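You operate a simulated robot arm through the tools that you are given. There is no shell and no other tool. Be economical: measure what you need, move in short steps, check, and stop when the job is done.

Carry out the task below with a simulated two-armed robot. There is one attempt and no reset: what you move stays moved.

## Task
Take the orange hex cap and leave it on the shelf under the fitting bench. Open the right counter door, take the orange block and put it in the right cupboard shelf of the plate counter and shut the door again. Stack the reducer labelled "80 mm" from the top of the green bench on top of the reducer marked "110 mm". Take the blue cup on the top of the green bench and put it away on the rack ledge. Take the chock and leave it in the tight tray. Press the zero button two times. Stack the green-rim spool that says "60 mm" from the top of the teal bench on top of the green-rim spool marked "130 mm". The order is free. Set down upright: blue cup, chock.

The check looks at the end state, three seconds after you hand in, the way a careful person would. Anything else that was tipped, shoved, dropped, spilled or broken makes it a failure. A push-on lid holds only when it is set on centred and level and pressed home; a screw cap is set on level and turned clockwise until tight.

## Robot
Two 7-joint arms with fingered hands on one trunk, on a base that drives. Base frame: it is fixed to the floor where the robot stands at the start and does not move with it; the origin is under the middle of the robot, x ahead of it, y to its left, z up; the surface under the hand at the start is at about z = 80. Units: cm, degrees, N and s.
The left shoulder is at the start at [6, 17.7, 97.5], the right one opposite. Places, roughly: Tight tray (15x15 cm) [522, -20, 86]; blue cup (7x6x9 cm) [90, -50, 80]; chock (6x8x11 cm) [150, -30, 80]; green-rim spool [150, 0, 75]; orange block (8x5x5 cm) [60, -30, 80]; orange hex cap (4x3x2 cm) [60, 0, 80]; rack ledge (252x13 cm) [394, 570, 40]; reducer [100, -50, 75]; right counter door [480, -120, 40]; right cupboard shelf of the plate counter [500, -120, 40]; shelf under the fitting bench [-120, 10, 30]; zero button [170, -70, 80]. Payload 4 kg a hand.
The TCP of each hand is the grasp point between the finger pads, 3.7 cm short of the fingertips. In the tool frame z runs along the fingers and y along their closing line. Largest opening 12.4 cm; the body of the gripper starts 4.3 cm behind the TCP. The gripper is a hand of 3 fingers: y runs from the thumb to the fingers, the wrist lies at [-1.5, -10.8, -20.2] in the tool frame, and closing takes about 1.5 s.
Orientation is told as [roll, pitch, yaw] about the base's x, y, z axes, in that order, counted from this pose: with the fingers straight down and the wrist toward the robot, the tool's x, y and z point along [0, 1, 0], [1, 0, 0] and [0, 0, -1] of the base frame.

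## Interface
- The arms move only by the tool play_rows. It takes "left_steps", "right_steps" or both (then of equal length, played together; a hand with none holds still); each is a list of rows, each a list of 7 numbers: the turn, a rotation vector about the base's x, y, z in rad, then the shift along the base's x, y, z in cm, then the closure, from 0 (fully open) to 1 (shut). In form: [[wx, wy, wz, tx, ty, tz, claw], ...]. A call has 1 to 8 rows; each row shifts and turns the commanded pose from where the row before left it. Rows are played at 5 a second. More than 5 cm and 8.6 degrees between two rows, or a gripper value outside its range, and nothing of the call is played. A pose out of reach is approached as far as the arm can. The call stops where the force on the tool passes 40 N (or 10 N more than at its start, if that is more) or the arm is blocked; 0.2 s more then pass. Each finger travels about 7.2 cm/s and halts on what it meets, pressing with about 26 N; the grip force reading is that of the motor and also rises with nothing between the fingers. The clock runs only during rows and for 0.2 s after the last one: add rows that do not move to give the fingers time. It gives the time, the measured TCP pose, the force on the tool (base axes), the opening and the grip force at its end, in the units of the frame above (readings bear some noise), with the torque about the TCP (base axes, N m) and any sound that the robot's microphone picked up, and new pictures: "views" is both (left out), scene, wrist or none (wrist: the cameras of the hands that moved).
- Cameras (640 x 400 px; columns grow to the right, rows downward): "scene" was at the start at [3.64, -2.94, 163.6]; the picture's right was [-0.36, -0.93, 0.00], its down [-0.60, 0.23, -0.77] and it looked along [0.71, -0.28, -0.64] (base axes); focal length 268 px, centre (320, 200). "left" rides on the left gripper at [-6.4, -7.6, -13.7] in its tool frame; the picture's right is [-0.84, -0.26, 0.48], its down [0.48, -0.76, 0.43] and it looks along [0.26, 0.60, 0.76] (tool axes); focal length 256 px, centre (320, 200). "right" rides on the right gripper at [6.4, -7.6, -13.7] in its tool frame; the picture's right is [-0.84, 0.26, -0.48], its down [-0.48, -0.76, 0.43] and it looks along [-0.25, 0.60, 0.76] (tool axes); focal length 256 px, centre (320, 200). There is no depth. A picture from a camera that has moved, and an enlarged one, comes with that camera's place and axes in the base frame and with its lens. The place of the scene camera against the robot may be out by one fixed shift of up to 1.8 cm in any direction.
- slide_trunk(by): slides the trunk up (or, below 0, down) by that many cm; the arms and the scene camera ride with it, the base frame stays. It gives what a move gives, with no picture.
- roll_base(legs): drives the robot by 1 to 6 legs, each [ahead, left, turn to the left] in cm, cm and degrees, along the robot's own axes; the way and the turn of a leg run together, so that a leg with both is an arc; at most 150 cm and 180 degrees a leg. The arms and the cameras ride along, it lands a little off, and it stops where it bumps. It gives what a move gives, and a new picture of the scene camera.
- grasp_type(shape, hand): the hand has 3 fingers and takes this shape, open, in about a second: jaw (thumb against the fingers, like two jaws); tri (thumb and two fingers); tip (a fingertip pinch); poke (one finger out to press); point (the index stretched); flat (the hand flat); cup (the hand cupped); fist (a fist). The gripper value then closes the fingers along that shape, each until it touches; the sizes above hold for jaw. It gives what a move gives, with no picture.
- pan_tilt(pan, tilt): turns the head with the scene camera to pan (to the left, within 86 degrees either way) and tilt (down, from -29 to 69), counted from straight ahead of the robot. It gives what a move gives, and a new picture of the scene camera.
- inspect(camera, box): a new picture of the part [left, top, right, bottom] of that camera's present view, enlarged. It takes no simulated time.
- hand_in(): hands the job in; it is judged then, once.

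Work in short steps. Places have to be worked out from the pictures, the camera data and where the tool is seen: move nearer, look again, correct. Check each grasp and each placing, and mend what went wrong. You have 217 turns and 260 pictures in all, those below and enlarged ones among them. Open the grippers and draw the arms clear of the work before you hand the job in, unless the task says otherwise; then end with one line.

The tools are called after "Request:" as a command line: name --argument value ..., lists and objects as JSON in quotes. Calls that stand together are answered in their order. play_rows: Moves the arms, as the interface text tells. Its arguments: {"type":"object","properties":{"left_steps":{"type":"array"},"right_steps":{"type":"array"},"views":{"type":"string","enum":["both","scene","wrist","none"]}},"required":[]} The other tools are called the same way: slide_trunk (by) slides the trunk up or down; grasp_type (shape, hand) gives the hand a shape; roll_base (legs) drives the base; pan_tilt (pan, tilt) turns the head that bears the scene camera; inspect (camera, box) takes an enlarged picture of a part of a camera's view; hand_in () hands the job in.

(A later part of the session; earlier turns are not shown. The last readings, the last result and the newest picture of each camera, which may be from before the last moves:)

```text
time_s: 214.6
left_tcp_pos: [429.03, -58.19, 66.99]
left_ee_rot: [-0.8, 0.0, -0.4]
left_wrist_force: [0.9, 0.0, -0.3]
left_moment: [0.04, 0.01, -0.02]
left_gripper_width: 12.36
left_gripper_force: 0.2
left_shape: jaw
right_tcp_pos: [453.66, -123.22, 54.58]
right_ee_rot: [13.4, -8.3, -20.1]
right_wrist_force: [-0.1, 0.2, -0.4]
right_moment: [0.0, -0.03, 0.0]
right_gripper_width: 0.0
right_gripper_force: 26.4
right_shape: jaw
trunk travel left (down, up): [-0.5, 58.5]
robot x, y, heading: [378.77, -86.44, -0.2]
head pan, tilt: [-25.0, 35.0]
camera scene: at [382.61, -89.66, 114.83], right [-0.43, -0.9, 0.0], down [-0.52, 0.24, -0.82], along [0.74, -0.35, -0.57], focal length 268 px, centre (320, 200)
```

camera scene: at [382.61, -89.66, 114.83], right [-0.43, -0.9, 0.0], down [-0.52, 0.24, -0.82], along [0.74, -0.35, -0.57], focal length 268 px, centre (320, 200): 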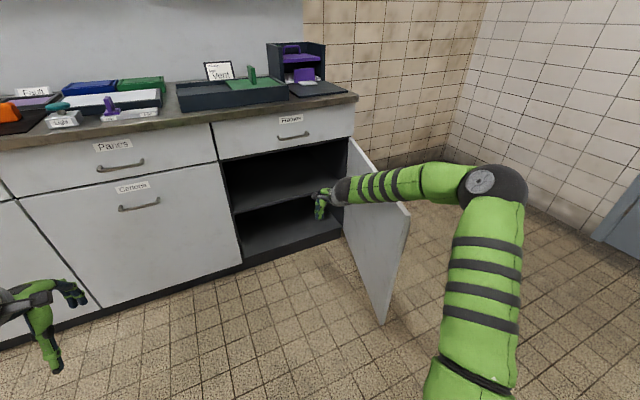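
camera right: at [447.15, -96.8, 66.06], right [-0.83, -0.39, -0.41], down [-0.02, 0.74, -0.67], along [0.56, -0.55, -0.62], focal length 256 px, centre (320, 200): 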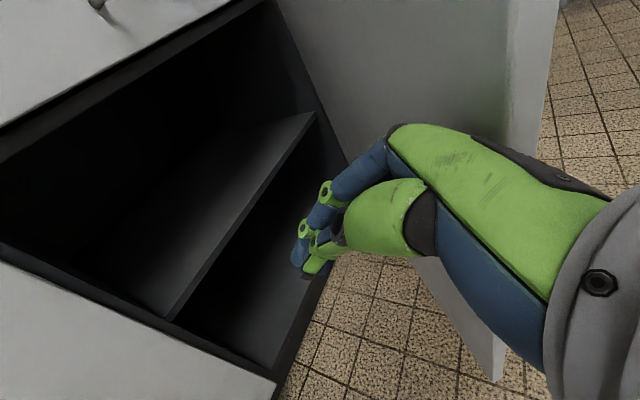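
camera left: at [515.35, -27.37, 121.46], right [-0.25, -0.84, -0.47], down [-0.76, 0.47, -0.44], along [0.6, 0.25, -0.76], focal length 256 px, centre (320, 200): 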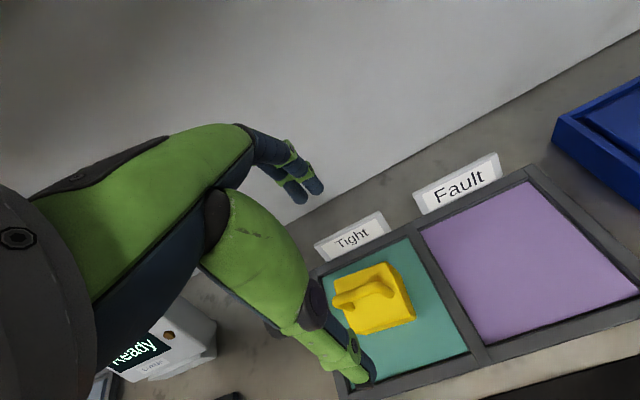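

The reorientation itself pushed the door to ~75°. I finish the rotation and push a bit further.

Request:
play_rows --right_steps '[[-0.0714, 0.0563, 0.1122, 0, -1, 1, 1], [-0.0714, 0.0563, 0.1122, 0, -2, 1, 1], [0, 0, 0.08, 0, -3, 0, 1], [0, 0, 0, 0, -3, 0, 1], [0, 0, 0, 0, -3, 0, 1], [0, 0, 0, -1, -3, 0, 1], [0, 0, 0, -1, -3, 0, 1], [0, 0, 0, -1, -3, 0, 1]]' --views "scene"

```text
time_s: 216.4
left_tcp_pos: [429.05, -58.28, 66.87]
left_ee_rot: [-0.9, -0.1, -0.4]
left_wrist_force: [-0.8, 0.4, 0.2]
left_moment: [0.0, -0.04, 0.0]
left_gripper_width: 12.37
left_gripper_force: 0.0
left_shape: jaw
right_tcp_pos: [450.58, -144.34, 56.43]
right_ee_rot: [4.0, -3.9, -1.5]
right_wrist_force: [-0.6, 0.4, -0.3]
right_moment: [-0.05, -0.01, 0.0]
right_gripper_width: 0.0
right_gripper_force: 26.2
right_shape: jaw
trunk travel left (down, up): [-0.5, 58.5]
robot x, y, heading: [378.98, -86.08, -0.3]
head pan, tilt: [-25.0, 35.0]
camera scene: at [382.63, -89.65, 114.83], right [-0.43, -0.9, 0.0], down [-0.52, 0.24, -0.82], along [0.74, -0.35, -0.57], focal length 268 px, centre (320, 200)
```

scene: 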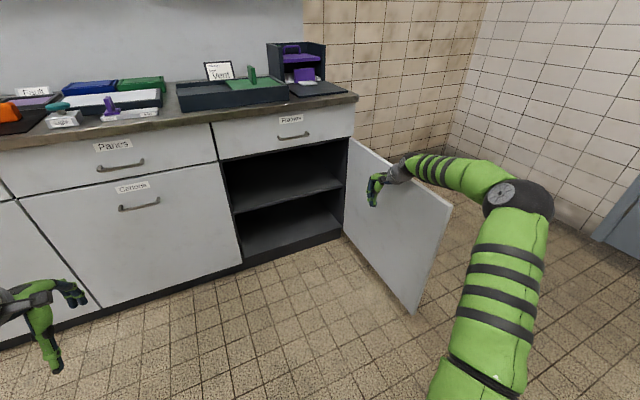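

The door is fully open (~90°). Now I withdraw, raise the trunk and go back for the block.

Request:
play_rows --right_steps '[[-0.07, 0.068, 0.026, -1, 4, 0, 0.8], [0, 0, 0, -1, 4, 0, 0.4], [0, 0, 0, -1, 4, 0, 0], [0, 0, 0, -1, 4, 0, 0], [0, 0, 0, -1, 4, 0, 0], [0, 0, 0, -1, 4, 0, 0], [0, 0, 0, -1, 4, 0, 0], [0, 0, 0, -1, 4, 0, 0]]' --views "none"

Request:
slide_trunk --by 40

Request:
slide_trunk --by 18

Request:
roll_base --legs '[[0, 65, 0.3], [55, 0, 0]]'

```text
time_s: 218.2
left_tcp_pos: [429.09, -58.39, 66.78]
left_ee_rot: [-0.8, -0.1, -0.3]
left_wrist_force: [-0.8, -0.1, -0.3]
left_moment: [-0.01, -0.02, 0.0]
left_gripper_width: 12.36
left_gripper_force: 0.1
left_shape: jaw
right_tcp_pos: [442.49, -112.37, 56.09]
right_ee_rot: [0.0, 0.1, 0.1]
right_wrist_force: [-0.9, 0.2, 0.2]
right_moment: [-0.01, -0.02, 0.01]
right_gripper_width: 12.36
right_gripper_force: 0.1
right_shape: jaw
trunk travel left (down, up): [-0.5, 58.5]
robot x, y, heading: [379.21, -86.03, -0.3]
head pan, tilt: [-25.0, 35.0]
```

```text
time_s: 222.0
left_tcp_pos: [429.09, -58.22, 106.9]
left_ee_rot: [-0.8, -0.1, -0.5]
left_wrist_force: [0.1, 0.1, 0.1]
left_moment: [0.02, 0.0, 0.01]
left_gripper_width: 12.4
left_gripper_force: 0.0
left_shape: jaw
right_tcp_pos: [442.65, -112.28, 95.99]
right_ee_rot: [0.0, -0.1, 0.2]
right_wrist_force: [-0.3, 0.2, 1.1]
right_moment: [-0.01, -0.03, -0.01]
right_gripper_width: 12.37
right_gripper_force: 0.1
right_shape: jaw
trunk travel left (down, up): [-40.5, 18.5]
robot x, y, heading: [379.09, -86.28, -0.3]
head pan, tilt: [-25.0, 35.0]
```

```text
time_s: 224.0
left_tcp_pos: [429.09, -58.21, 124.78]
left_ee_rot: [-0.8, -0.1, -0.4]
left_wrist_force: [0.2, -0.7, 0.2]
left_moment: [0.0, 0.03, 0.02]
left_gripper_width: 12.37
left_gripper_force: 0.1
left_shape: jaw
right_tcp_pos: [442.65, -112.3, 114.09]
right_ee_rot: [0.1, 0.0, 0.3]
right_wrist_force: [-0.4, 0.3, -0.1]
right_moment: [-0.03, -0.02, -0.02]
right_gripper_width: 12.37
right_gripper_force: 0.0
right_shape: jaw
trunk travel left (down, up): [-58.5, 0.5]
robot x, y, heading: [378.73, -86.14, -0.7]
head pan, tilt: [-25.0, 35.0]
```

```text
time_s: 230.4
left_tcp_pos: [483.31, 8.17, 124.75]
left_ee_rot: [-0.8, -0.1, 0.9]
left_wrist_force: [-0.2, -0.2, -0.1]
left_moment: [-0.02, 0.03, 0.0]
left_gripper_width: 12.37
left_gripper_force: 0.0
left_shape: jaw
right_tcp_pos: [497.97, -45.6, 114.19]
right_ee_rot: [0.0, 0.0, 1.3]
right_wrist_force: [-0.5, 0.5, -0.3]
right_moment: [-0.02, -0.03, 0.0]
right_gripper_width: 12.39
right_gripper_force: 0.1
right_shape: jaw
trunk travel left (down, up): [-58.5, 0.5]
robot x, y, heading: [433.56, -20.57, 1.2]
head pan, tilt: [-25.0, 35.0]
camera scene: at [437.58, -24.18, 172.82], right [-0.41, -0.91, 0.0], down [-0.52, 0.23, -0.82], along [0.75, -0.33, -0.57], focal length 268 px, centre (320, 200)
```

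scene: 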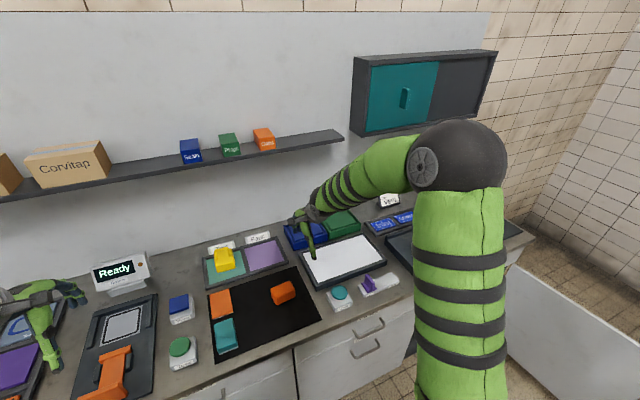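

Request:
play_rows --right_steps '[[0, 0, 0, 0.2, 3.2, -4, 0], [0, 0, 0, 0.2, 3.2, -3.5, 0], [0, 0, 0, 0.1, 3.2, -3.5, 0], [0, 0, 0, 0, 0, -3, 0]]' --views "wrist"

```text
refused: row 1 steps farther than a row can; nothing moved
```

Request:
play_rows --right_steps '[[0, 0, 0, 0.2, 3.2, -3, 0], [0, 0, 0, 0.2, 3.2, -3, 0], [0, 0, 0, 0.1, 3.2, -3, 0], [0, 0, 0, 0, 0, -3, 0], [0, 0, 0, 0, 0, -2, 0]]' --views "wrist"

```text
time_s: 231.6
left_tcp_pos: [483.18, 8.23, 124.9]
left_ee_rot: [-0.8, -0.1, 0.8]
left_wrist_force: [0.1, 0.4, -0.4]
left_moment: [-0.01, -0.03, 0.0]
left_gripper_width: 12.39
left_gripper_force: 0.0
left_shape: jaw
right_tcp_pos: [498.27, -35.79, 100.04]
right_ee_rot: [0.0, 0.0, 1.4]
right_wrist_force: [-0.1, -0.7, 0.2]
right_moment: [0.03, 0.01, 0.02]
right_gripper_width: 12.38
right_gripper_force: 0.0
right_shape: jaw
trunk travel left (down, up): [-58.5, 0.5]
robot x, y, heading: [433.71, -20.55, 0.9]
head pan, tilt: [-25.0, 35.0]
camera right: at [490.39, -29.65, 113.7], right [0.28, -0.83, 0.48], down [-0.75, -0.5, -0.43], along [0.6, -0.24, -0.76], focal length 256 px, centre (320, 200)
```

right: 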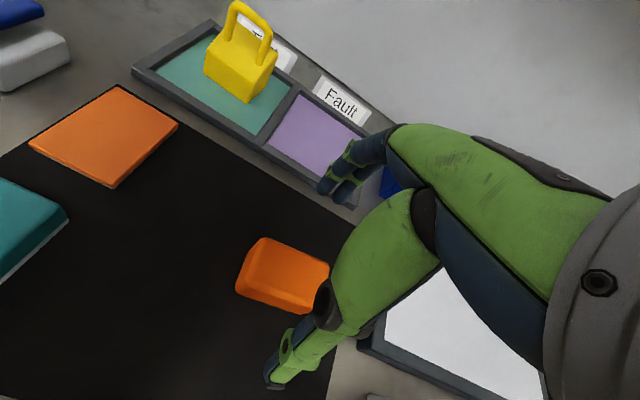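

Aligned over the block; descend and grasp.

Request:
play_rows --right_steps '[[0, 0, 0, 0.2, 0, -3.5, 0], [0, 0, 0, 0, 0, -3.5, 0], [0, 0, 0, 0, 0, -1.8, 0], [0, 0, 0, 0, 0, 0, 0.4], [0, 0, 0, 0, 0, 0, 0.8], [0, 0, 0, 0, 0, 0, 1], [0, 0, 0, 0, 0, 0, 1], [0, 0, 0, 0, 0, 0, 1]]' --views "none"

Request:
play_rows --right_steps '[[0, 0, 0, 0, 0, 0, 1], [0, 0, 0, 0, 0, 0, 1], [0, 0, 0, 0, 0, 3, 1], [0, 0, 0, 0, 0, 5, 1], [0, 0, 0, 0, 0, 5, 1], [0, 0, 0, 0, 0, 5, 1], [0, 0, 0, 0, 0, 5, 1]]' --views "wrist"

```text
time_s: 233.4
left_tcp_pos: [483.23, 8.2, 124.97]
left_ee_rot: [-0.8, -0.2, 0.9]
left_wrist_force: [0.2, 0.0, 0.4]
left_moment: [-0.03, 0.02, 0.03]
left_gripper_width: 12.38
left_gripper_force: 0.0
left_shape: jaw
right_tcp_pos: [498.54, -35.69, 91.54]
right_ee_rot: [0.0, -0.2, 1.4]
right_wrist_force: [0.2, -0.4, 11.0]
right_moment: [0.05, -0.35, 0.02]
right_gripper_width: 6.01
right_gripper_force: 26.2
right_shape: jaw
trunk travel left (down, up): [-58.5, 0.5]
robot x, y, heading: [433.68, -20.65, 1.1]
head pan, tilt: [-25.0, 35.0]
```

```text
time_s: 235.0
left_tcp_pos: [483.17, 8.24, 124.96]
left_ee_rot: [-0.8, -0.2, 0.7]
left_wrist_force: [-0.8, 0.3, -0.2]
left_moment: [0.01, 0.02, -0.01]
left_gripper_width: 12.37
left_gripper_force: 0.0
left_shape: jaw
right_tcp_pos: [498.57, -35.91, 114.24]
right_ee_rot: [0.0, 0.1, 1.5]
right_wrist_force: [-0.8, 0.2, -1.6]
right_moment: [0.04, 0.0, -0.02]
right_gripper_width: 5.87
right_gripper_force: 26.1
right_shape: jaw
trunk travel left (down, up): [-58.5, 0.5]
robot x, y, heading: [433.84, -20.77, 0.9]
head pan, tilt: [-25.0, 35.0]
camera right: at [490.67, -29.84, 127.97], right [0.28, -0.83, 0.48], down [-0.75, -0.5, -0.43], along [0.6, -0.24, -0.76], focal length 256 px, centre (320, 200)
```

right: 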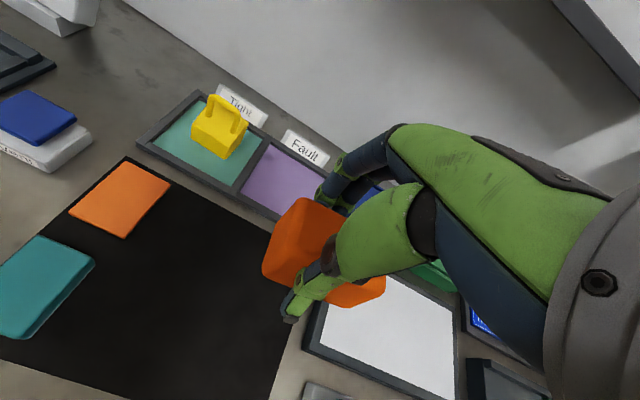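

Block is held. I back off, strafe to the open door and lower the trunk.

Request:
roll_base --legs '[[-55, 0, -1], [0, -66, 0]]'

Request:
slide_trunk --by -40

Request:
slide_trunk --by -17.5

Request:
play_rows --right_steps '[[0, -0.131, 0, 0, -2, -1, 1], [0, -0.131, 0, 0, -2, 0, 1], [0, 0, 0, 0, -2, 0, 1], [0, 0, 0, 0, -2, 0, 1], [0, 0, 0, 0, -2, 0, 1]]' --views "both"

```text
time_s: 241.5
left_tcp_pos: [427.43, -59.3, 124.85]
left_ee_rot: [-0.8, -0.1, -0.6]
left_wrist_force: [0.1, -0.2, -0.5]
left_moment: [0.01, -0.01, -0.02]
left_gripper_width: 12.38
left_gripper_force: 0.1
left_shape: jaw
right_tcp_pos: [441.68, -103.72, 114.24]
right_ee_rot: [0.0, 0.0, 0.0]
right_wrist_force: [1.1, -0.4, -1.9]
right_moment: [0.03, 0.01, 0.03]
right_gripper_width: 5.85
right_gripper_force: 25.6
right_shape: jaw
trunk travel left (down, up): [-58.5, 0.5]
robot x, y, heading: [377.22, -87.0, -0.6]
head pan, tilt: [-25.0, 35.0]
camera scene: at [380.82, -90.55, 172.82], right [-0.43, -0.9, 0.0], down [-0.52, 0.25, -0.82], along [0.74, -0.35, -0.57], focal length 268 px, centre (320, 200)
```

scene: 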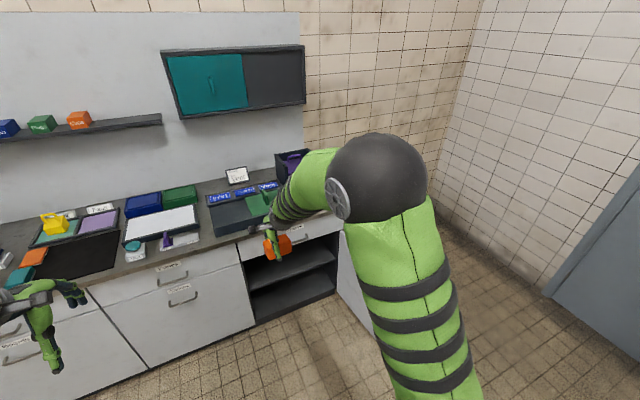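

```text
time_s: 245.3
left_tcp_pos: [427.32, -59.25, 84.79]
left_ee_rot: [-0.9, -0.2, -0.6]
left_wrist_force: [-0.4, -0.6, 0.5]
left_moment: [-0.01, 0.01, 0.01]
left_gripper_width: 12.41
left_gripper_force: 0.1
left_shape: jaw
right_tcp_pos: [441.57, -103.71, 74.21]
right_ee_rot: [0.1, -0.1, 0.0]
right_wrist_force: [0.4, -0.3, -2.2]
right_moment: [0.02, 0.02, 0.0]
right_gripper_width: 5.84
right_gripper_force: 26.5
right_shape: jaw
trunk travel left (down, up): [-18.5, 40.5]
robot x, y, heading: [377.27, -86.88, -0.4]
head pan, tilt: [-25.0, 35.0]
```

```text
time_s: 247.3
left_tcp_pos: [427.34, -59.15, 67.44]
left_ee_rot: [-0.9, 0.0, -0.5]
left_wrist_force: [-0.1, 0.2, 0.2]
left_moment: [0.02, 0.02, -0.01]
left_gripper_width: 12.4
left_gripper_force: 0.0
left_shape: jaw
right_tcp_pos: [441.67, -103.65, 56.74]
right_ee_rot: [0.1, 0.1, 0.1]
right_wrist_force: [0.0, 0.0, -1.4]
right_moment: [-0.02, -0.01, 0.04]
right_gripper_width: 5.86
right_gripper_force: 25.9
right_shape: jaw
trunk travel left (down, up): [-1.0, 58.0]
robot x, y, heading: [377.12, -87.1, -0.4]
head pan, tilt: [-25.0, 35.0]
```

```text
time_s: 248.5
left_tcp_pos: [427.42, -59.2, 67.32]
left_ee_rot: [-0.8, -0.1, -0.6]
left_wrist_force: [0.1, -0.2, 0.5]
left_moment: [-0.01, -0.04, -0.01]
left_gripper_width: 12.36
left_gripper_force: 0.0
left_shape: jaw
right_tcp_pos: [441.83, -113.79, 55.39]
right_ee_rot: [0.0, -15.0, -0.1]
right_wrist_force: [0.6, 0.6, -1.7]
right_moment: [0.0, 0.0, 0.02]
right_gripper_width: 5.87
right_gripper_force: 25.8
right_shape: jaw
trunk travel left (down, up): [-1.0, 58.0]
robot x, y, heading: [377.19, -86.74, -0.5]
head pan, tilt: [-25.0, 35.0]
camera scene: at [380.81, -90.45, 115.33], right [-0.43, -0.9, 0.0], down [-0.52, 0.25, -0.82], along [0.74, -0.35, -0.57], focal length 268 px, centre (320, 200)
camera right: at [430.73, -107.42, 66.83], right [0.12, -0.84, 0.53], down [-0.62, -0.48, -0.62], along [0.77, -0.26, -0.58], focal length 256 px, centre (320, 200)
```

scene: 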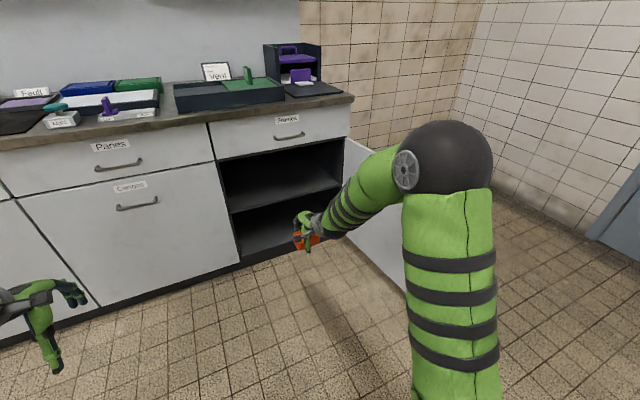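
right: 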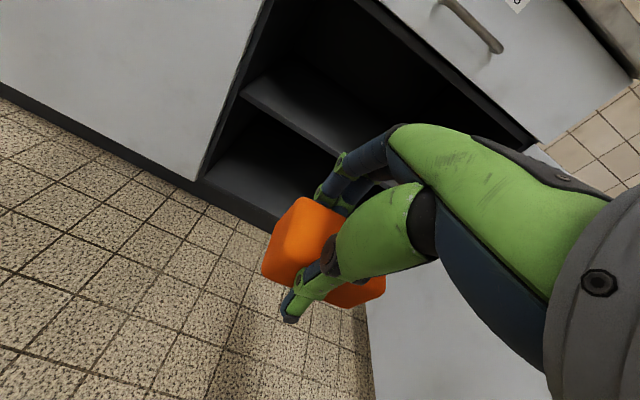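

The forearm stays clear of the drawer if I go in low. I lower to z≈50 and drive 33 cm ahead.

Request:
play_rows --right_steps '[[0, 0, 0, 0, 0, -2.5, 1], [0, 0, 0, 0, 0, -2.5, 1]]' --views "none"

Request:
roll_base --legs '[[33, 0, 0.5]]'

Request:
inspect --camera "right" --box '[0, 0, 640, 400]'

```text
time_s: 249.1
left_tcp_pos: [427.47, -59.17, 67.41]
left_ee_rot: [-0.9, -0.1, -0.6]
left_wrist_force: [0.9, -0.2, 0.4]
left_moment: [0.0, 0.04, 0.01]
left_gripper_width: 12.36
left_gripper_force: 0.0
left_shape: jaw
right_tcp_pos: [441.72, -113.7, 50.8]
right_ee_rot: [0.1, -14.9, 0.0]
right_wrist_force: [0.0, -0.5, -1.3]
right_moment: [0.02, 0.0, 0.01]
right_gripper_width: 5.86
right_gripper_force: 26.0
right_shape: jaw
trunk travel left (down, up): [-1.0, 58.0]
robot x, y, heading: [377.24, -86.57, -0.5]
head pan, tilt: [-25.0, 35.0]
```

```text
time_s: 251.2
left_tcp_pos: [459.86, -58.82, 67.42]
left_ee_rot: [-0.8, -0.1, -0.1]
left_wrist_force: [-0.2, -0.5, -0.2]
left_moment: [-0.01, 0.02, -0.02]
left_gripper_width: 12.37
left_gripper_force: 0.0
left_shape: jaw
right_tcp_pos: [474.58, -113.22, 50.74]
right_ee_rot: [0.0, -14.9, 0.5]
right_wrist_force: [0.6, -0.1, -2.6]
right_moment: [0.02, 0.04, 0.03]
right_gripper_width: 5.86
right_gripper_force: 25.7
right_shape: jaw
trunk travel left (down, up): [-1.0, 58.0]
robot x, y, heading: [410.03, -87.33, -0.1]
head pan, tilt: [-25.0, 35.0]
camera scene: at [413.6, -90.51, 115.33], right [-0.42, -0.91, 0.0], down [-0.52, 0.24, -0.82], along [0.74, -0.34, -0.57], focal length 268 px, centre (320, 200)
```

scene: 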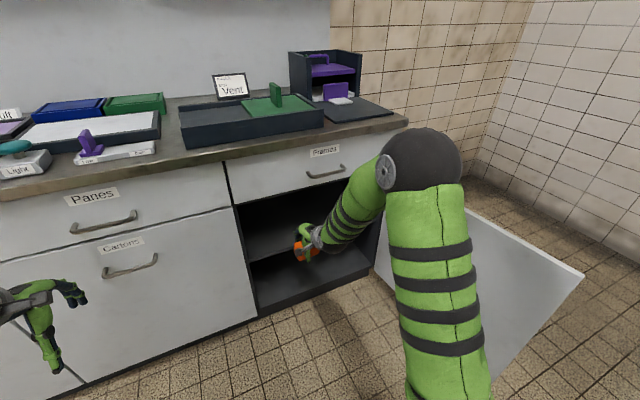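

```text
1.00 times, centred on (320, 200) of right (not enlarged: the box is as wide or as high as the picture)
camera zoom: at [463.65, -106.97, 61.96], right [0.13, -0.84, 0.53], down [-0.62, -0.49, -0.62], along [0.78, -0.25, -0.58], focal length 256 px, centre (320, 200)
```

zoom: 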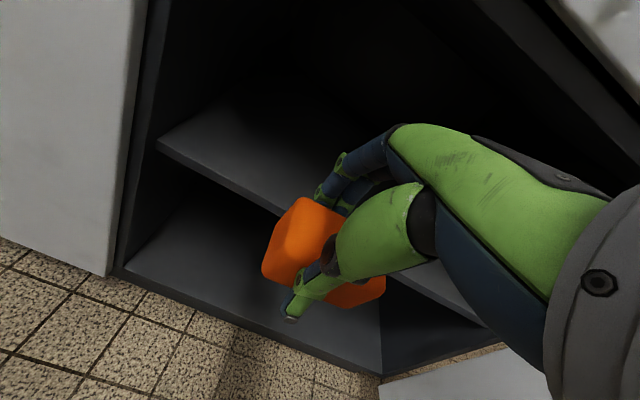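

The middle shelf's front edge is at x≈488.5, z≈38.5. I extend the arm in above the shelf.

Request:
play_rows --right_steps '[[0, 0, 0, 4, 0, 0, 1], [0, 0, 0, 4, 0, 0, 1], [0, 0, 0, 4, 0, 0, 1], [0, 0, 0, 4, 0, 0, 1], [0, 0, 0, 4, 0, 0, 1], [0, 0, 0, 2.5, 0, 0, 1]]' --views "both"

```text
time_s: 252.8
left_tcp_pos: [459.17, -59.69, 67.33]
left_ee_rot: [-0.9, 0.0, -0.7]
left_wrist_force: [0.5, 0.0, 0.5]
left_moment: [-0.03, 0.01, 0.01]
left_gripper_width: 12.37
left_gripper_force: 0.0
left_shape: jaw
right_tcp_pos: [494.45, -113.36, 48.43]
right_ee_rot: [0.3, -12.3, 0.6]
right_wrist_force: [4.8, 1.3, 10.1]
right_moment: [-0.13, 0.65, -0.02]
right_gripper_width: 5.81
right_gripper_force: 25.8
right_shape: jaw
trunk travel left (down, up): [-1.0, 58.0]
robot x, y, heading: [408.7, -87.24, -0.5]
head pan, tilt: [-25.0, 35.0]
stopped in row 6 (right hand): the arm was blocked; the commanded pose is now the measured one
camera scene: at [412.6, -90.86, 115.33], right [-0.43, -0.9, 0.0], down [-0.52, 0.25, -0.82], along [0.74, -0.35, -0.57], focal length 268 px, centre (320, 200)
camera right: at [483.92, -107.21, 60.24], right [0.16, -0.84, 0.52], down [-0.64, -0.49, -0.59], along [0.75, -0.24, -0.62], focal length 256 px, centre (320, 200)
```

scene: 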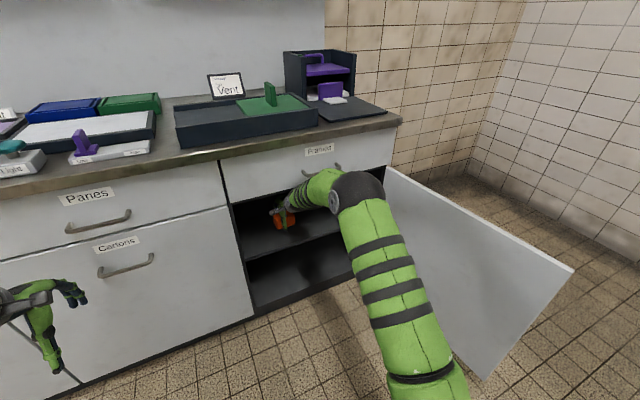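
right: 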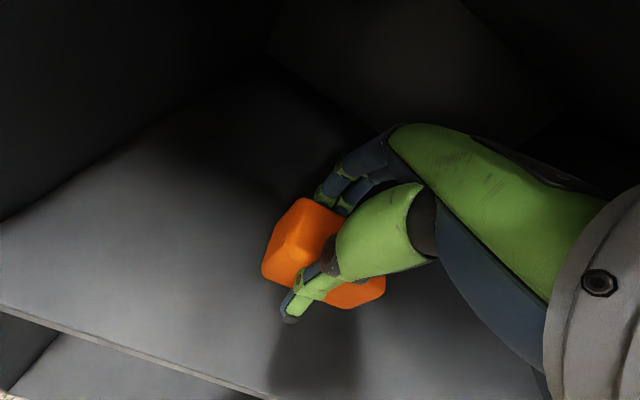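

Blocked by the forearm near the drawer front, but the block is already over the shelf (x≈494.5). I lower it to contact.

Request:
play_rows --right_steps '[[0, 0, 0, -0.3, 0, -1, 1], [0, 0, 0, 0, 0, -1, 1], [0, 0, 0, 0, 0, -1, 1], [0, 0, 0, 0, 0, -0.7, 1], [0, 0, 0, 0, 0, -0.5, 1], [0, 0, 0, 0, 0, -0.5, 1]]' --views "wrist"

```text
time_s: 254.2
left_tcp_pos: [459.09, -59.7, 67.42]
left_ee_rot: [-0.8, -0.2, -0.7]
left_wrist_force: [-0.7, 0.1, -0.2]
left_moment: [0.01, 0.0, -0.02]
left_gripper_width: 12.35
left_gripper_force: 0.0
left_shape: jaw
right_tcp_pos: [494.22, -113.31, 44.39]
right_ee_rot: [0.4, -12.8, 0.6]
right_wrist_force: [-2.9, 0.4, 16.7]
right_moment: [0.06, 0.43, -0.03]
right_gripper_width: 5.77
right_gripper_force: 26.2
right_shape: jaw
trunk travel left (down, up): [-1.0, 58.0]
robot x, y, heading: [408.91, -87.03, -0.6]
head pan, tilt: [-25.0, 35.0]
camera right: at [483.58, -107.12, 56.07], right [0.15, -0.84, 0.52], down [-0.64, -0.49, -0.6], along [0.75, -0.24, -0.61], focal length 256 px, centre (320, 200)
```

right: 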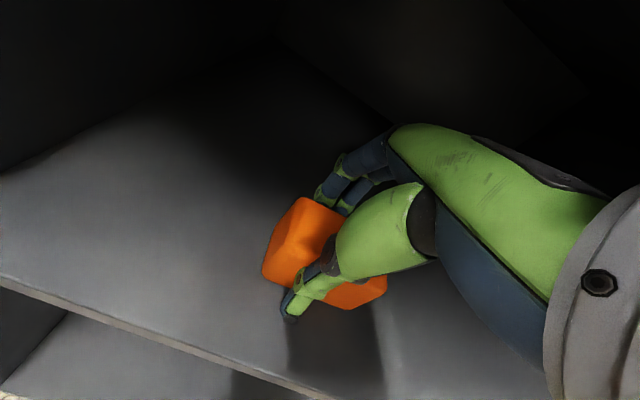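

Contact made (17 N). I release gently.

Request:
play_rows --right_steps '[[0, 0, 0, 0, 0, 0, 0.85], [0, 0, 0, 0, 0, 0, 0.7], [0, 0, 0, 0, 0, 0, 0.55], [0, 0, 0, 0, 0, 0, 0.4], [0, 0, 0, 0, 0, 0, 0.3], [0, 0, 0, 0, 0, 0, 0.3]]' --views "wrist"

```text
time_s: 255.6
left_tcp_pos: [459.04, -59.62, 67.34]
left_ee_rot: [-0.9, -0.3, -0.8]
left_wrist_force: [0.1, 0.0, 0.0]
left_moment: [0.0, 0.02, 0.01]
left_gripper_width: 12.39
left_gripper_force: 0.0
left_shape: jaw
right_tcp_pos: [494.22, -113.28, 44.24]
right_ee_rot: [0.4, -12.6, 0.7]
right_wrist_force: [11.0, -0.3, 18.9]
right_moment: [0.07, 0.1, -0.06]
right_gripper_width: 7.52
right_gripper_force: 0.0
right_shape: jaw
trunk travel left (down, up): [-1.0, 58.0]
robot x, y, heading: [408.57, -87.32, -0.5]
head pan, tilt: [-25.0, 35.0]
camera right: at [483.58, -107.12, 55.86], right [0.16, -0.84, 0.52], down [-0.64, -0.49, -0.59], along [0.75, -0.24, -0.61], focal length 256 px, centre (320, 200)
```

right: 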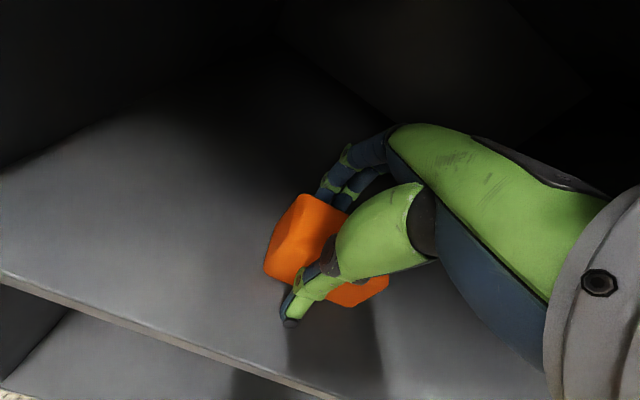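

Fingertips press on the shelf; I raise 1 cm while opening more.

Request:
play_rows --right_steps '[[0, 0, 0, 0, 0, 0.7, 0.25], [0, 0, 0, 0, 0, 0.5, 0.15], [0, 0, 0, 0, 0, 0, 0.05], [0, 0, 0, 0, 0, 0, 0], [0, 0, 0, 0, 0, 0, 0]]' --views "wrist"

```text
time_s: 256.8
left_tcp_pos: [459.0, -59.71, 67.32]
left_ee_rot: [-0.9, -0.1, -0.7]
left_wrist_force: [-0.2, -0.5, 0.6]
left_moment: [-0.04, -0.01, 0.01]
left_gripper_width: 12.38
left_gripper_force: 0.0
left_shape: jaw
right_tcp_pos: [493.99, -113.29, 45.17]
right_ee_rot: [0.3, -12.4, 0.7]
right_wrist_force: [0.0, 0.6, 1.0]
right_moment: [-0.01, -0.01, -0.01]
right_gripper_width: 12.36
right_gripper_force: 0.0
right_shape: jaw
trunk travel left (down, up): [-1.0, 58.0]
robot x, y, heading: [408.91, -87.52, -0.8]
head pan, tilt: [-25.0, 35.0]
camera right: at [483.5, -107.2, 56.88], right [0.16, -0.84, 0.52], down [-0.64, -0.49, -0.59], along [0.75, -0.24, -0.62], focal length 256 px, centre (320, 200)
```

right: 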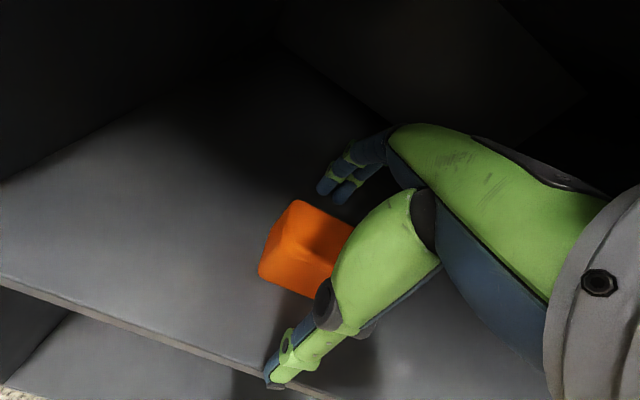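

The block rests flat on the shelf. I slide the hand sideways (+y) past the block's end before pulling out.

Request:
play_rows --right_steps '[[0, 0, 0, 0, 2, 0.3, 0], [0, 0, 0, 0, 2.5, 0, 0], [0, 0, 0, 0, 2.5, 0, 0], [0, 0, 0, 0, 2, 0, 0], [0, 0, 0, -3, 0, 0, 0], [0, 0, 0, -4, 0, 0.5, 0], [0, 0, 0, -4, 0, 0.5, 0], [0, 0, 0, -4, 0, 0.5, 0]]' --views "wrist"

```text
time_s: 258.6
left_tcp_pos: [459.07, -59.67, 67.3]
left_ee_rot: [-0.8, -0.1, -0.7]
left_wrist_force: [0.1, 0.0, 0.5]
left_moment: [0.0, 0.01, -0.01]
left_gripper_width: 12.38
left_gripper_force: 0.1
left_shape: jaw
right_tcp_pos: [479.08, -104.49, 46.81]
right_ee_rot: [0.3, -12.5, 0.7]
right_wrist_force: [0.2, -0.4, -0.5]
right_moment: [-0.03, -0.02, 0.02]
right_gripper_width: 12.37
right_gripper_force: 0.0
right_shape: jaw
trunk travel left (down, up): [-1.0, 58.0]
robot x, y, heading: [408.82, -87.27, -0.5]
head pan, tilt: [-25.0, 35.0]
camera right: at [468.58, -98.33, 58.6], right [0.16, -0.84, 0.52], down [-0.64, -0.49, -0.59], along [0.75, -0.24, -0.61], focal length 256 px, centre (320, 200)
```

right: 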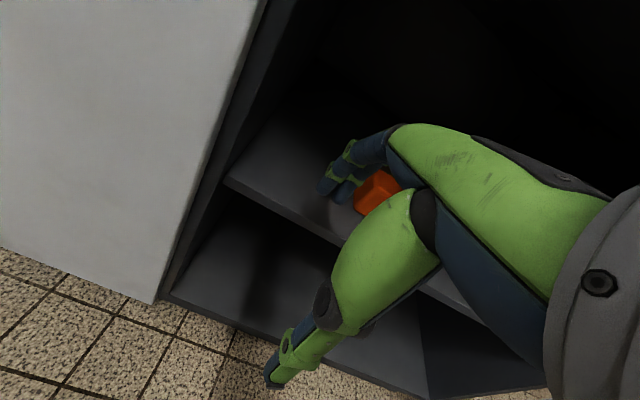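

The block stays well on the shelf. I drive back, level and close the hand, and go around to the outer side of the door.

Request:
roll_base --legs '[[-72, 0, 0.5]]'

Request:
play_rows --right_steps '[[0, 0.108, 0, 0, 0, 1, 0.4], [0, 0.108, 0, 0, 0, 1, 0.8], [0, 0, 0, 0, -4, 0, 1], [0, 0, 0, 0, -4, 0, 1], [0, 0, 0, 0, -4, 0, 1], [0, 0, 0, 0, -4, 0, 1]]' --views "none"

Request:
roll_base --legs '[[0, -55, 0]]'

```text
time_s: 262.5
left_tcp_pos: [387.1, -58.79, 67.42]
left_ee_rot: [-0.8, -0.1, 0.4]
left_wrist_force: [0.1, -0.2, -0.2]
left_moment: [-0.01, 0.02, 0.0]
left_gripper_width: 12.37
left_gripper_force: 0.0
left_shape: jaw
right_tcp_pos: [408.04, -103.12, 46.77]
right_ee_rot: [0.3, -12.3, 1.8]
right_wrist_force: [-0.7, 0.2, -0.5]
right_moment: [0.01, -0.05, -0.01]
right_gripper_width: 12.37
right_gripper_force: 0.0
right_shape: jaw
trunk travel left (down, up): [-1.0, 58.0]
robot x, y, heading: [337.27, -86.91, 0.5]
head pan, tilt: [-25.0, 35.0]
camera scene: at [341.14, -90.8, 115.33], right [-0.41, -0.91, 0.0], down [-0.52, 0.24, -0.82], along [0.75, -0.34, -0.57], focal length 268 px, centre (320, 200)
```

scene: 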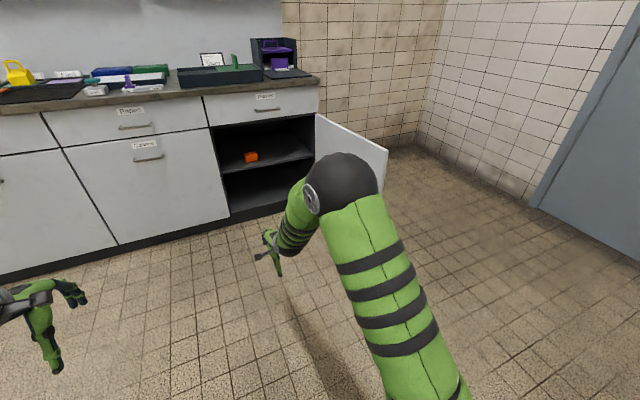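

```text
time_s: 263.9
left_tcp_pos: [387.06, -58.64, 67.46]
left_ee_rot: [-0.8, 0.0, 0.4]
left_wrist_force: [0.2, 0.3, 0.3]
left_moment: [-0.02, 0.03, -0.02]
left_gripper_width: 12.4
left_gripper_force: 0.0
left_shape: jaw
right_tcp_pos: [408.15, -119.09, 48.74]
right_ee_rot: [0.7, -0.1, 1.8]
right_wrist_force: [0.7, 1.4, 0.0]
right_moment: [0.0, 0.0, 0.03]
right_gripper_width: 0.0
right_gripper_force: 26.2
right_shape: jaw
trunk travel left (down, up): [-1.0, 58.0]
robot x, y, heading: [337.56, -87.29, 0.8]
head pan, tilt: [-25.0, 35.0]
```

```text
time_s: 267.1
left_tcp_pos: [387.78, -113.82, 67.34]
left_ee_rot: [-0.9, 0.0, 0.2]
left_wrist_force: [0.9, -0.5, 0.1]
left_moment: [0.0, 0.04, 0.0]
left_gripper_width: 12.38
left_gripper_force: 0.0
left_shape: jaw
right_tcp_pos: [408.53, -174.34, 48.79]
right_ee_rot: [0.7, -0.2, 1.4]
right_wrist_force: [-0.7, 0.5, 0.9]
right_moment: [0.01, 0.01, -0.03]
right_gripper_width: 0.0
right_gripper_force: 25.7
right_shape: jaw
trunk travel left (down, up): [-1.0, 58.0]
robot x, y, heading: [337.98, -142.39, 0.4]
head pan, tilt: [-25.0, 35.0]
camera scene: at [341.61, -145.65, 115.33], right [-0.42, -0.91, 0.0], down [-0.52, 0.24, -0.82], along [0.74, -0.34, -0.57], focal length 268 px, centre (320, 200)
```

scene: 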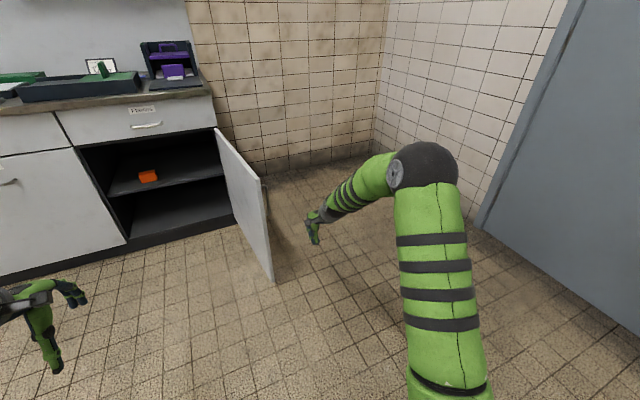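

Block visible on the shelf. I raise the left hand out of the door's swing and bring the right hand alongside the door's outer face.

Request:
play_rows --left_steps '[[0, 0, 0, 0, 0, 4, 0], [0, 0, 0, 0, 2, 4, 0], [0, 0, 0, 0, 2, 4, 0], [0, 0, 0, 0, 2, 4, 0], [0, 0, 0, 0, 2, 4, 0]]' --views "none"

Request:
roll_base --legs '[[38, 0, 0]]'

Request:
play_rows --right_steps '[[0, 0, 0, 0, 3, 0, 1], [0, 0, 0, 0, 3, 0, 1], [0, 0, 0, 0, 3, 0, 1], [0, 0, 0, 0, 3, 0, 1], [0, 0, 0, 0.5, 3, 0, 1], [0, 0, 0, 0.5, 3, 0, 1], [0, 0, 0, 0.5, 3, 0, 1], [0, 0, 0, 0.5, 3, 0, 1]]' --views "scene"

```text
time_s: 268.3
left_tcp_pos: [387.48, -105.79, 87.36]
left_ee_rot: [-0.9, -0.1, 0.2]
left_wrist_force: [-0.8, 0.9, -0.4]
left_moment: [0.01, 0.0, -0.01]
left_gripper_width: 12.39
left_gripper_force: 0.1
left_shape: jaw
right_tcp_pos: [408.52, -174.33, 48.83]
right_ee_rot: [0.8, -0.1, 1.5]
right_wrist_force: [-0.3, -0.3, -0.5]
right_moment: [0.01, -0.02, -0.01]
right_gripper_width: 0.0
right_gripper_force: 26.0
right_shape: jaw
trunk travel left (down, up): [-1.0, 58.0]
robot x, y, heading: [338.16, -142.06, 0.3]
head pan, tilt: [-25.0, 35.0]
```

```text
time_s: 270.8
left_tcp_pos: [426.41, -105.29, 87.5]
left_ee_rot: [-0.8, -0.1, 0.4]
left_wrist_force: [-1.0, 0.0, -0.2]
left_moment: [0.0, 0.03, -0.01]
left_gripper_width: 12.38
left_gripper_force: 0.1
left_shape: jaw
right_tcp_pos: [447.78, -173.74, 48.8]
right_ee_rot: [0.7, -0.1, 1.6]
right_wrist_force: [0.6, 0.5, 0.0]
right_moment: [-0.01, 0.0, -0.04]
right_gripper_width: 0.01
right_gripper_force: 26.4
right_shape: jaw
trunk travel left (down, up): [-1.0, 58.0]
robot x, y, heading: [376.73, -141.87, 0.6]
head pan, tilt: [-25.0, 35.0]
camera scene: at [380.66, -145.31, 115.33], right [-0.41, -0.91, 0.0], down [-0.52, 0.24, -0.82], along [0.75, -0.34, -0.57], focal length 268 px, centre (320, 200)
```

scene: 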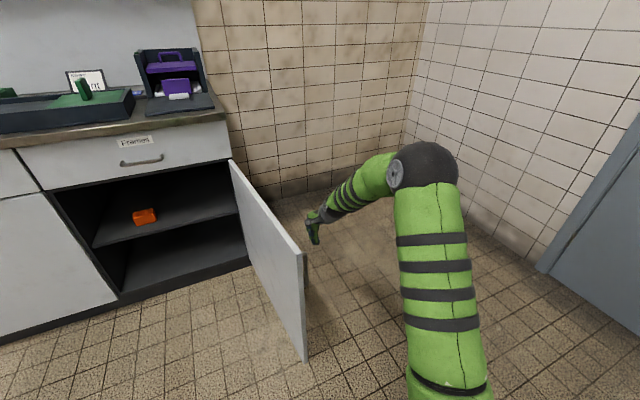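

```text
time_s: 272.6
left_tcp_pos: [426.43, -105.26, 87.28]
left_ee_rot: [-0.8, -0.1, 0.4]
left_wrist_force: [-0.4, 0.8, 0.5]
left_moment: [-0.01, 0.0, 0.0]
left_gripper_width: 12.38
left_gripper_force: 0.1
left_shape: jaw
right_tcp_pos: [449.68, -149.85, 48.9]
right_ee_rot: [0.7, -0.1, 1.8]
right_wrist_force: [0.2, -0.7, -0.4]
right_moment: [0.02, 0.01, 0.01]
right_gripper_width: 0.0
right_gripper_force: 26.0
right_shape: jaw
trunk travel left (down, up): [-1.0, 58.0]
robot x, y, heading: [376.91, -141.98, 0.7]
head pan, tilt: [-25.0, 35.0]
camera scene: at [380.67, -145.33, 115.33], right [-0.41, -0.91, 0.0], down [-0.52, 0.24, -0.82], along [0.75, -0.34, -0.57], focal length 268 px, centre (320, 200)
```

scene: 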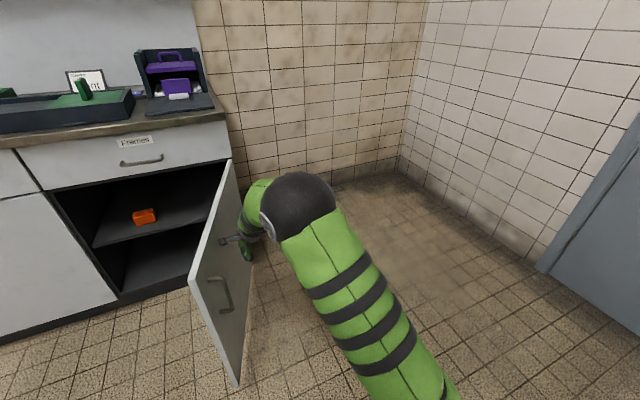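

The door swings shut nicely (now ~60°). Continue pushing diagonally.

Request:
play_rows --right_steps '[[0, 0, 0, 0.5, 3, 0, 1], [0, 0, 0, 0.5, 3, 0, 1], [0, 0, 0, 0.5, 3, 0, 1], [0, 0, 0, 1, 3, 0, 1], [0, 0, 0, 1.5, 3, 0, 1], [0, 0, 0, 2, 3, 0, 1], [0, 0, 0, 2, 2, 0, 1], [0, 0, 0, 2, 2, 0, 1]]' --views "scene"

```text
time_s: 274.4
left_tcp_pos: [426.48, -105.15, 87.36]
left_ee_rot: [-0.8, -0.1, 0.4]
left_wrist_force: [-0.1, 0.4, 0.2]
left_moment: [-0.01, -0.03, 0.01]
left_gripper_width: 12.4
left_gripper_force: 0.0
left_shape: jaw
right_tcp_pos: [459.57, -127.69, 48.95]
right_ee_rot: [0.8, 0.0, 1.7]
right_wrist_force: [0.0, 0.4, 0.5]
right_moment: [-0.02, -0.01, 0.0]
right_gripper_width: 0.0
right_gripper_force: 25.9
right_shape: jaw
trunk travel left (down, up): [-1.0, 58.0]
robot x, y, heading: [376.84, -141.99, 0.5]
head pan, tilt: [-25.0, 35.0]
camera scene: at [380.66, -145.3, 115.33], right [-0.41, -0.91, 0.0], down [-0.52, 0.24, -0.82], along [0.75, -0.34, -0.57], focal length 268 px, centre (320, 200)
```

scene: 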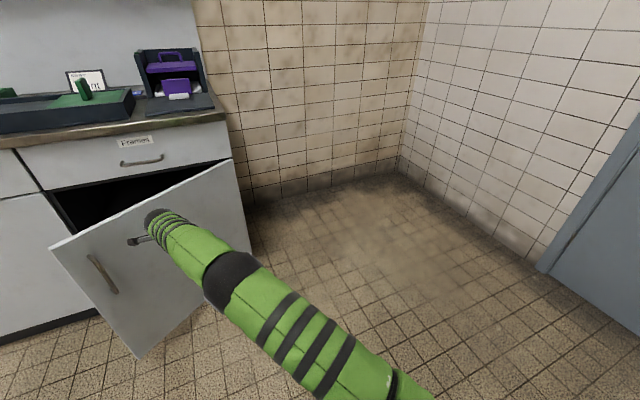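

Now I push the door home by driving the base forward so the arm doesn't overstretch.

Request:
roll_base --legs '[[10, 0, 0]]'

Request:
roll_base --legs '[[8, 4, 0]]'

```text
time_s: 275.5
left_tcp_pos: [436.63, -105.23, 87.32]
left_ee_rot: [-0.8, 0.0, 0.4]
left_wrist_force: [0.1, -0.3, 0.1]
left_moment: [0.02, 0.03, -0.01]
left_gripper_width: 12.38
left_gripper_force: 0.0
left_shape: jaw
right_tcp_pos: [469.52, -127.66, 49.04]
right_ee_rot: [0.7, -0.1, 1.6]
right_wrist_force: [0.8, -0.1, -0.2]
right_moment: [0.03, 0.02, -0.02]
right_gripper_width: 0.0
right_gripper_force: 26.1
right_shape: jaw
trunk travel left (down, up): [-1.0, 58.0]
robot x, y, heading: [386.88, -141.63, 0.7]
head pan, tilt: [-25.0, 35.0]
camera scene: at [390.63, -145.2, 115.33], right [-0.41, -0.91, 0.0], down [-0.52, 0.24, -0.82], along [0.75, -0.34, -0.57], focal length 268 px, centre (320, 200)
```

scene: 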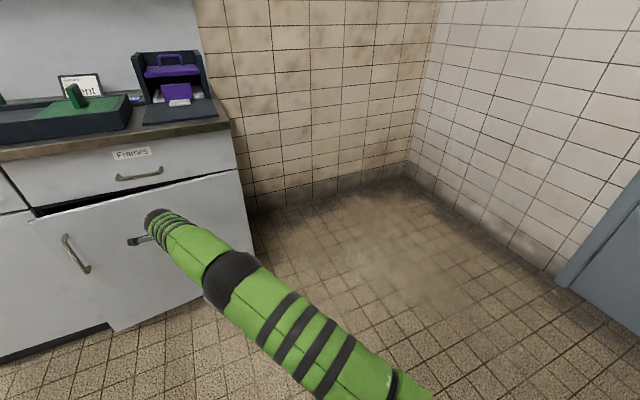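

```text
time_s: 276.6
left_tcp_pos: [444.47, -100.93, 87.45]
left_ee_rot: [-0.8, -0.1, 0.4]
left_wrist_force: [0.8, -0.5, 0.1]
left_moment: [0.0, -0.01, 0.03]
left_gripper_width: 12.36
left_gripper_force: 0.1
left_shape: jaw
right_tcp_pos: [477.51, -123.48, 48.86]
right_ee_rot: [0.7, -0.1, 1.8]
right_wrist_force: [-0.3, 0.2, -0.3]
right_moment: [0.03, -0.02, 0.02]
right_gripper_width: 0.01
right_gripper_force: 26.0
right_shape: jaw
trunk travel left (down, up): [-1.0, 58.0]
robot x, y, heading: [394.74, -137.36, 0.7]
head pan, tilt: [-25.0, 35.0]
camera scene: at [398.67, -141.07, 115.33], right [-0.41, -0.91, 0.0], down [-0.52, 0.24, -0.82], along [0.75, -0.34, -0.57], focal length 268 px, centre (320, 200)
```

scene: 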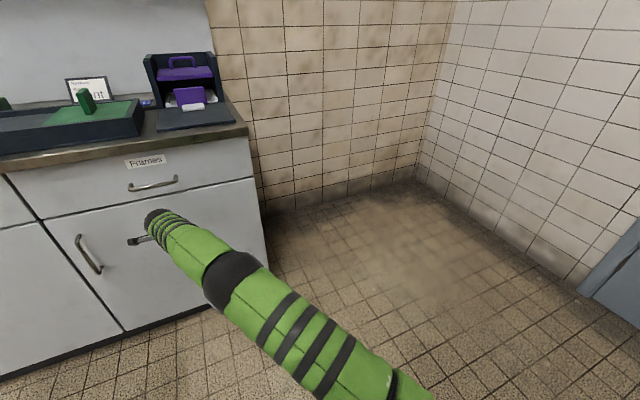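

Nearly shut; a last gentle push to seat it.

Request:
play_rows --right_steps '[[0, 0, 0, 0.7, 0, 0, 1], [0, 0, 0, 0.7, 0, 0, 1], [0, 0, 0, 0.7, 0, 0, 1], [0, 0, 0, 0.7, 0, 0, 1], [0, 0, 0, 0.7, 0, 0, 1], [0, 0, 0, 0.7, 0, 0, 1]]' --views "none"

Request:
inspect --camera "scene" --box '[0, 150, 280, 350]'

```text
time_s: 277.4
left_tcp_pos: [444.29, -101.11, 87.58]
left_ee_rot: [-0.8, 0.0, 0.4]
left_wrist_force: [-0.3, 0.0, 0.0]
left_moment: [0.01, -0.01, 0.0]
left_gripper_width: 12.38
left_gripper_force: 0.0
left_shape: jaw
right_tcp_pos: [479.12, -123.42, 48.8]
right_ee_rot: [0.7, 0.4, 1.7]
right_wrist_force: [-14.6, -1.9, 4.0]
right_moment: [-0.01, -0.29, -0.23]
right_gripper_width: 0.0
right_gripper_force: 26.0
right_shape: jaw
trunk travel left (down, up): [-1.0, 58.0]
robot x, y, heading: [394.43, -137.67, 0.5]
head pan, tilt: [-25.0, 35.0]
stopped in row 4 (right hand): the force on the tool passed its limit at 55 N (the readings are from after the stop); the commanded pose is now the measured one
```

```text
2.00 times, centred on (140, 250) of scene
camera zoom: at [398.53, -141.09, 115.33], right [-0.41, -0.91, 0.0], down [-0.52, 0.24, -0.82], along [0.75, -0.34, -0.57], focal length 536 px, centre (680, 100)
```

zoom: 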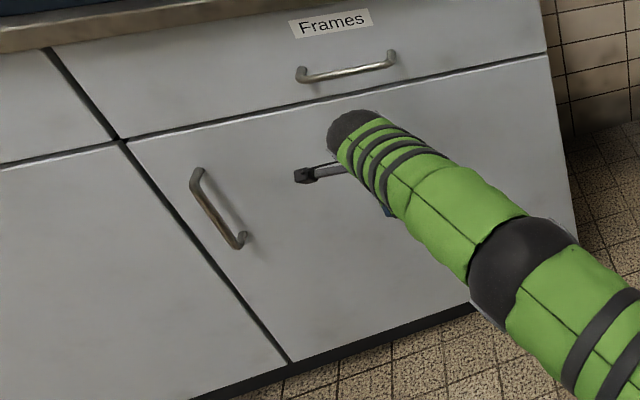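

The door is flush. I back away, raise the trunk, and drive back to the green bench's right side.

Request:
roll_base --legs '[[-30, 0, 0]]'

Request:
slide_trunk --by 40

Request:
play_rows --right_steps '[[0, 0, 0, -4, -2, 2, 0.5], [0, 0, 0, -4, -2, 2, 0], [0, 0, 0, -4, -2, 2, 0], [0, 0, 0, -4, -2, 2, 0], [0, 0, 0, -4, -2, 2, 0], [0, 0, 0, 0, -2, 2, 0]]' --left_steps '[[0, 0, 0, 0, 0, -2, 0], [0, 0, 0, 0, 0, -2, 0], [0, 0, 0, 0, 0, -2, 0], [0, 0, 0, 0, 0, -2, 0], [0, 0, 0, 0, 0, -2, 0], [0, 0, 0, 0, 0, -2, 0]]' --views "scene"

```text
time_s: 279.5
left_tcp_pos: [414.68, -101.46, 87.5]
left_ee_rot: [-0.8, -0.1, 0.3]
left_wrist_force: [-0.2, -0.1, 0.3]
left_moment: [0.03, -0.02, -0.03]
left_gripper_width: 12.37
left_gripper_force: 0.1
left_shape: jaw
right_tcp_pos: [449.52, -123.92, 48.7]
right_ee_rot: [0.8, 0.4, 1.6]
right_wrist_force: [-0.3, 0.7, 0.0]
right_moment: [0.01, -0.01, 0.02]
right_gripper_width: 0.0
right_gripper_force: 26.0
right_shape: jaw
trunk travel left (down, up): [-1.0, 58.0]
robot x, y, heading: [364.98, -137.63, 0.3]
head pan, tilt: [-25.0, 35.0]
camera scene: at [368.75, -141.35, 115.33], right [-0.42, -0.91, 0.0], down [-0.52, 0.24, -0.82], along [0.74, -0.34, -0.57], focal length 268 px, centre (320, 200)
```

scene: 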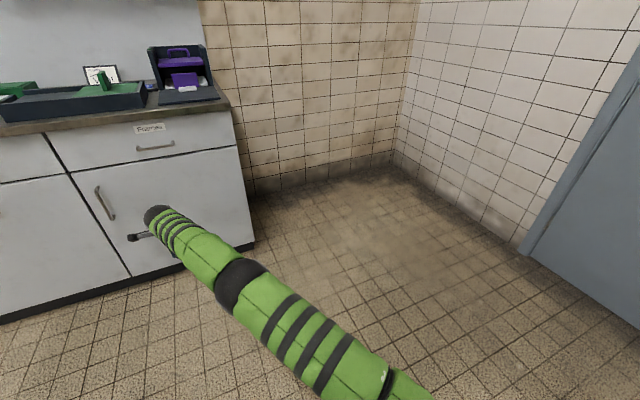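

```text
time_s: 283.3
left_tcp_pos: [414.61, -101.39, 127.4]
left_ee_rot: [-0.8, -0.1, 0.3]
left_wrist_force: [-0.3, -0.6, 0.6]
left_moment: [0.01, 0.02, 0.0]
left_gripper_width: 12.38
left_gripper_force: 0.1
left_shape: jaw
right_tcp_pos: [449.46, -123.78, 88.79]
right_ee_rot: [0.7, 0.5, 1.6]
right_wrist_force: [0.2, 0.9, 0.1]
right_moment: [-0.03, -0.05, 0.01]
right_gripper_width: 0.0
right_gripper_force: 26.2
right_shape: jaw
trunk travel left (down, up): [-41.0, 18.0]
robot x, y, heading: [364.87, -137.38, 0.3]
head pan, tilt: [-25.0, 35.0]
```

```text
time_s: 284.7
left_tcp_pos: [414.62, -101.52, 115.61]
left_ee_rot: [-0.6, -0.2, 0.2]
left_wrist_force: [-0.2, 0.2, -0.2]
left_moment: [0.01, 0.01, 0.01]
left_gripper_width: 12.37
left_gripper_force: 0.2
left_shape: jaw
right_tcp_pos: [429.42, -135.73, 100.74]
right_ee_rot: [0.7, 0.4, 1.5]
right_wrist_force: [-0.3, -0.4, -0.6]
right_moment: [0.03, 0.02, -0.03]
right_gripper_width: 12.35
right_gripper_force: 0.0
right_shape: jaw
trunk travel left (down, up): [-41.0, 18.0]
robot x, y, heading: [365.19, -137.93, 0.7]
head pan, tilt: [-25.0, 35.0]
camera scene: at [368.75, -141.39, 155.32], right [-0.42, -0.91, 0.0], down [-0.52, 0.24, -0.82], along [0.74, -0.34, -0.57], focal length 268 px, centre (320, 200)
```

scene: 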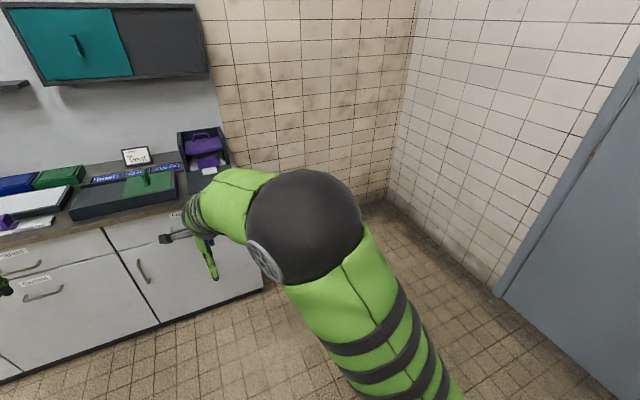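

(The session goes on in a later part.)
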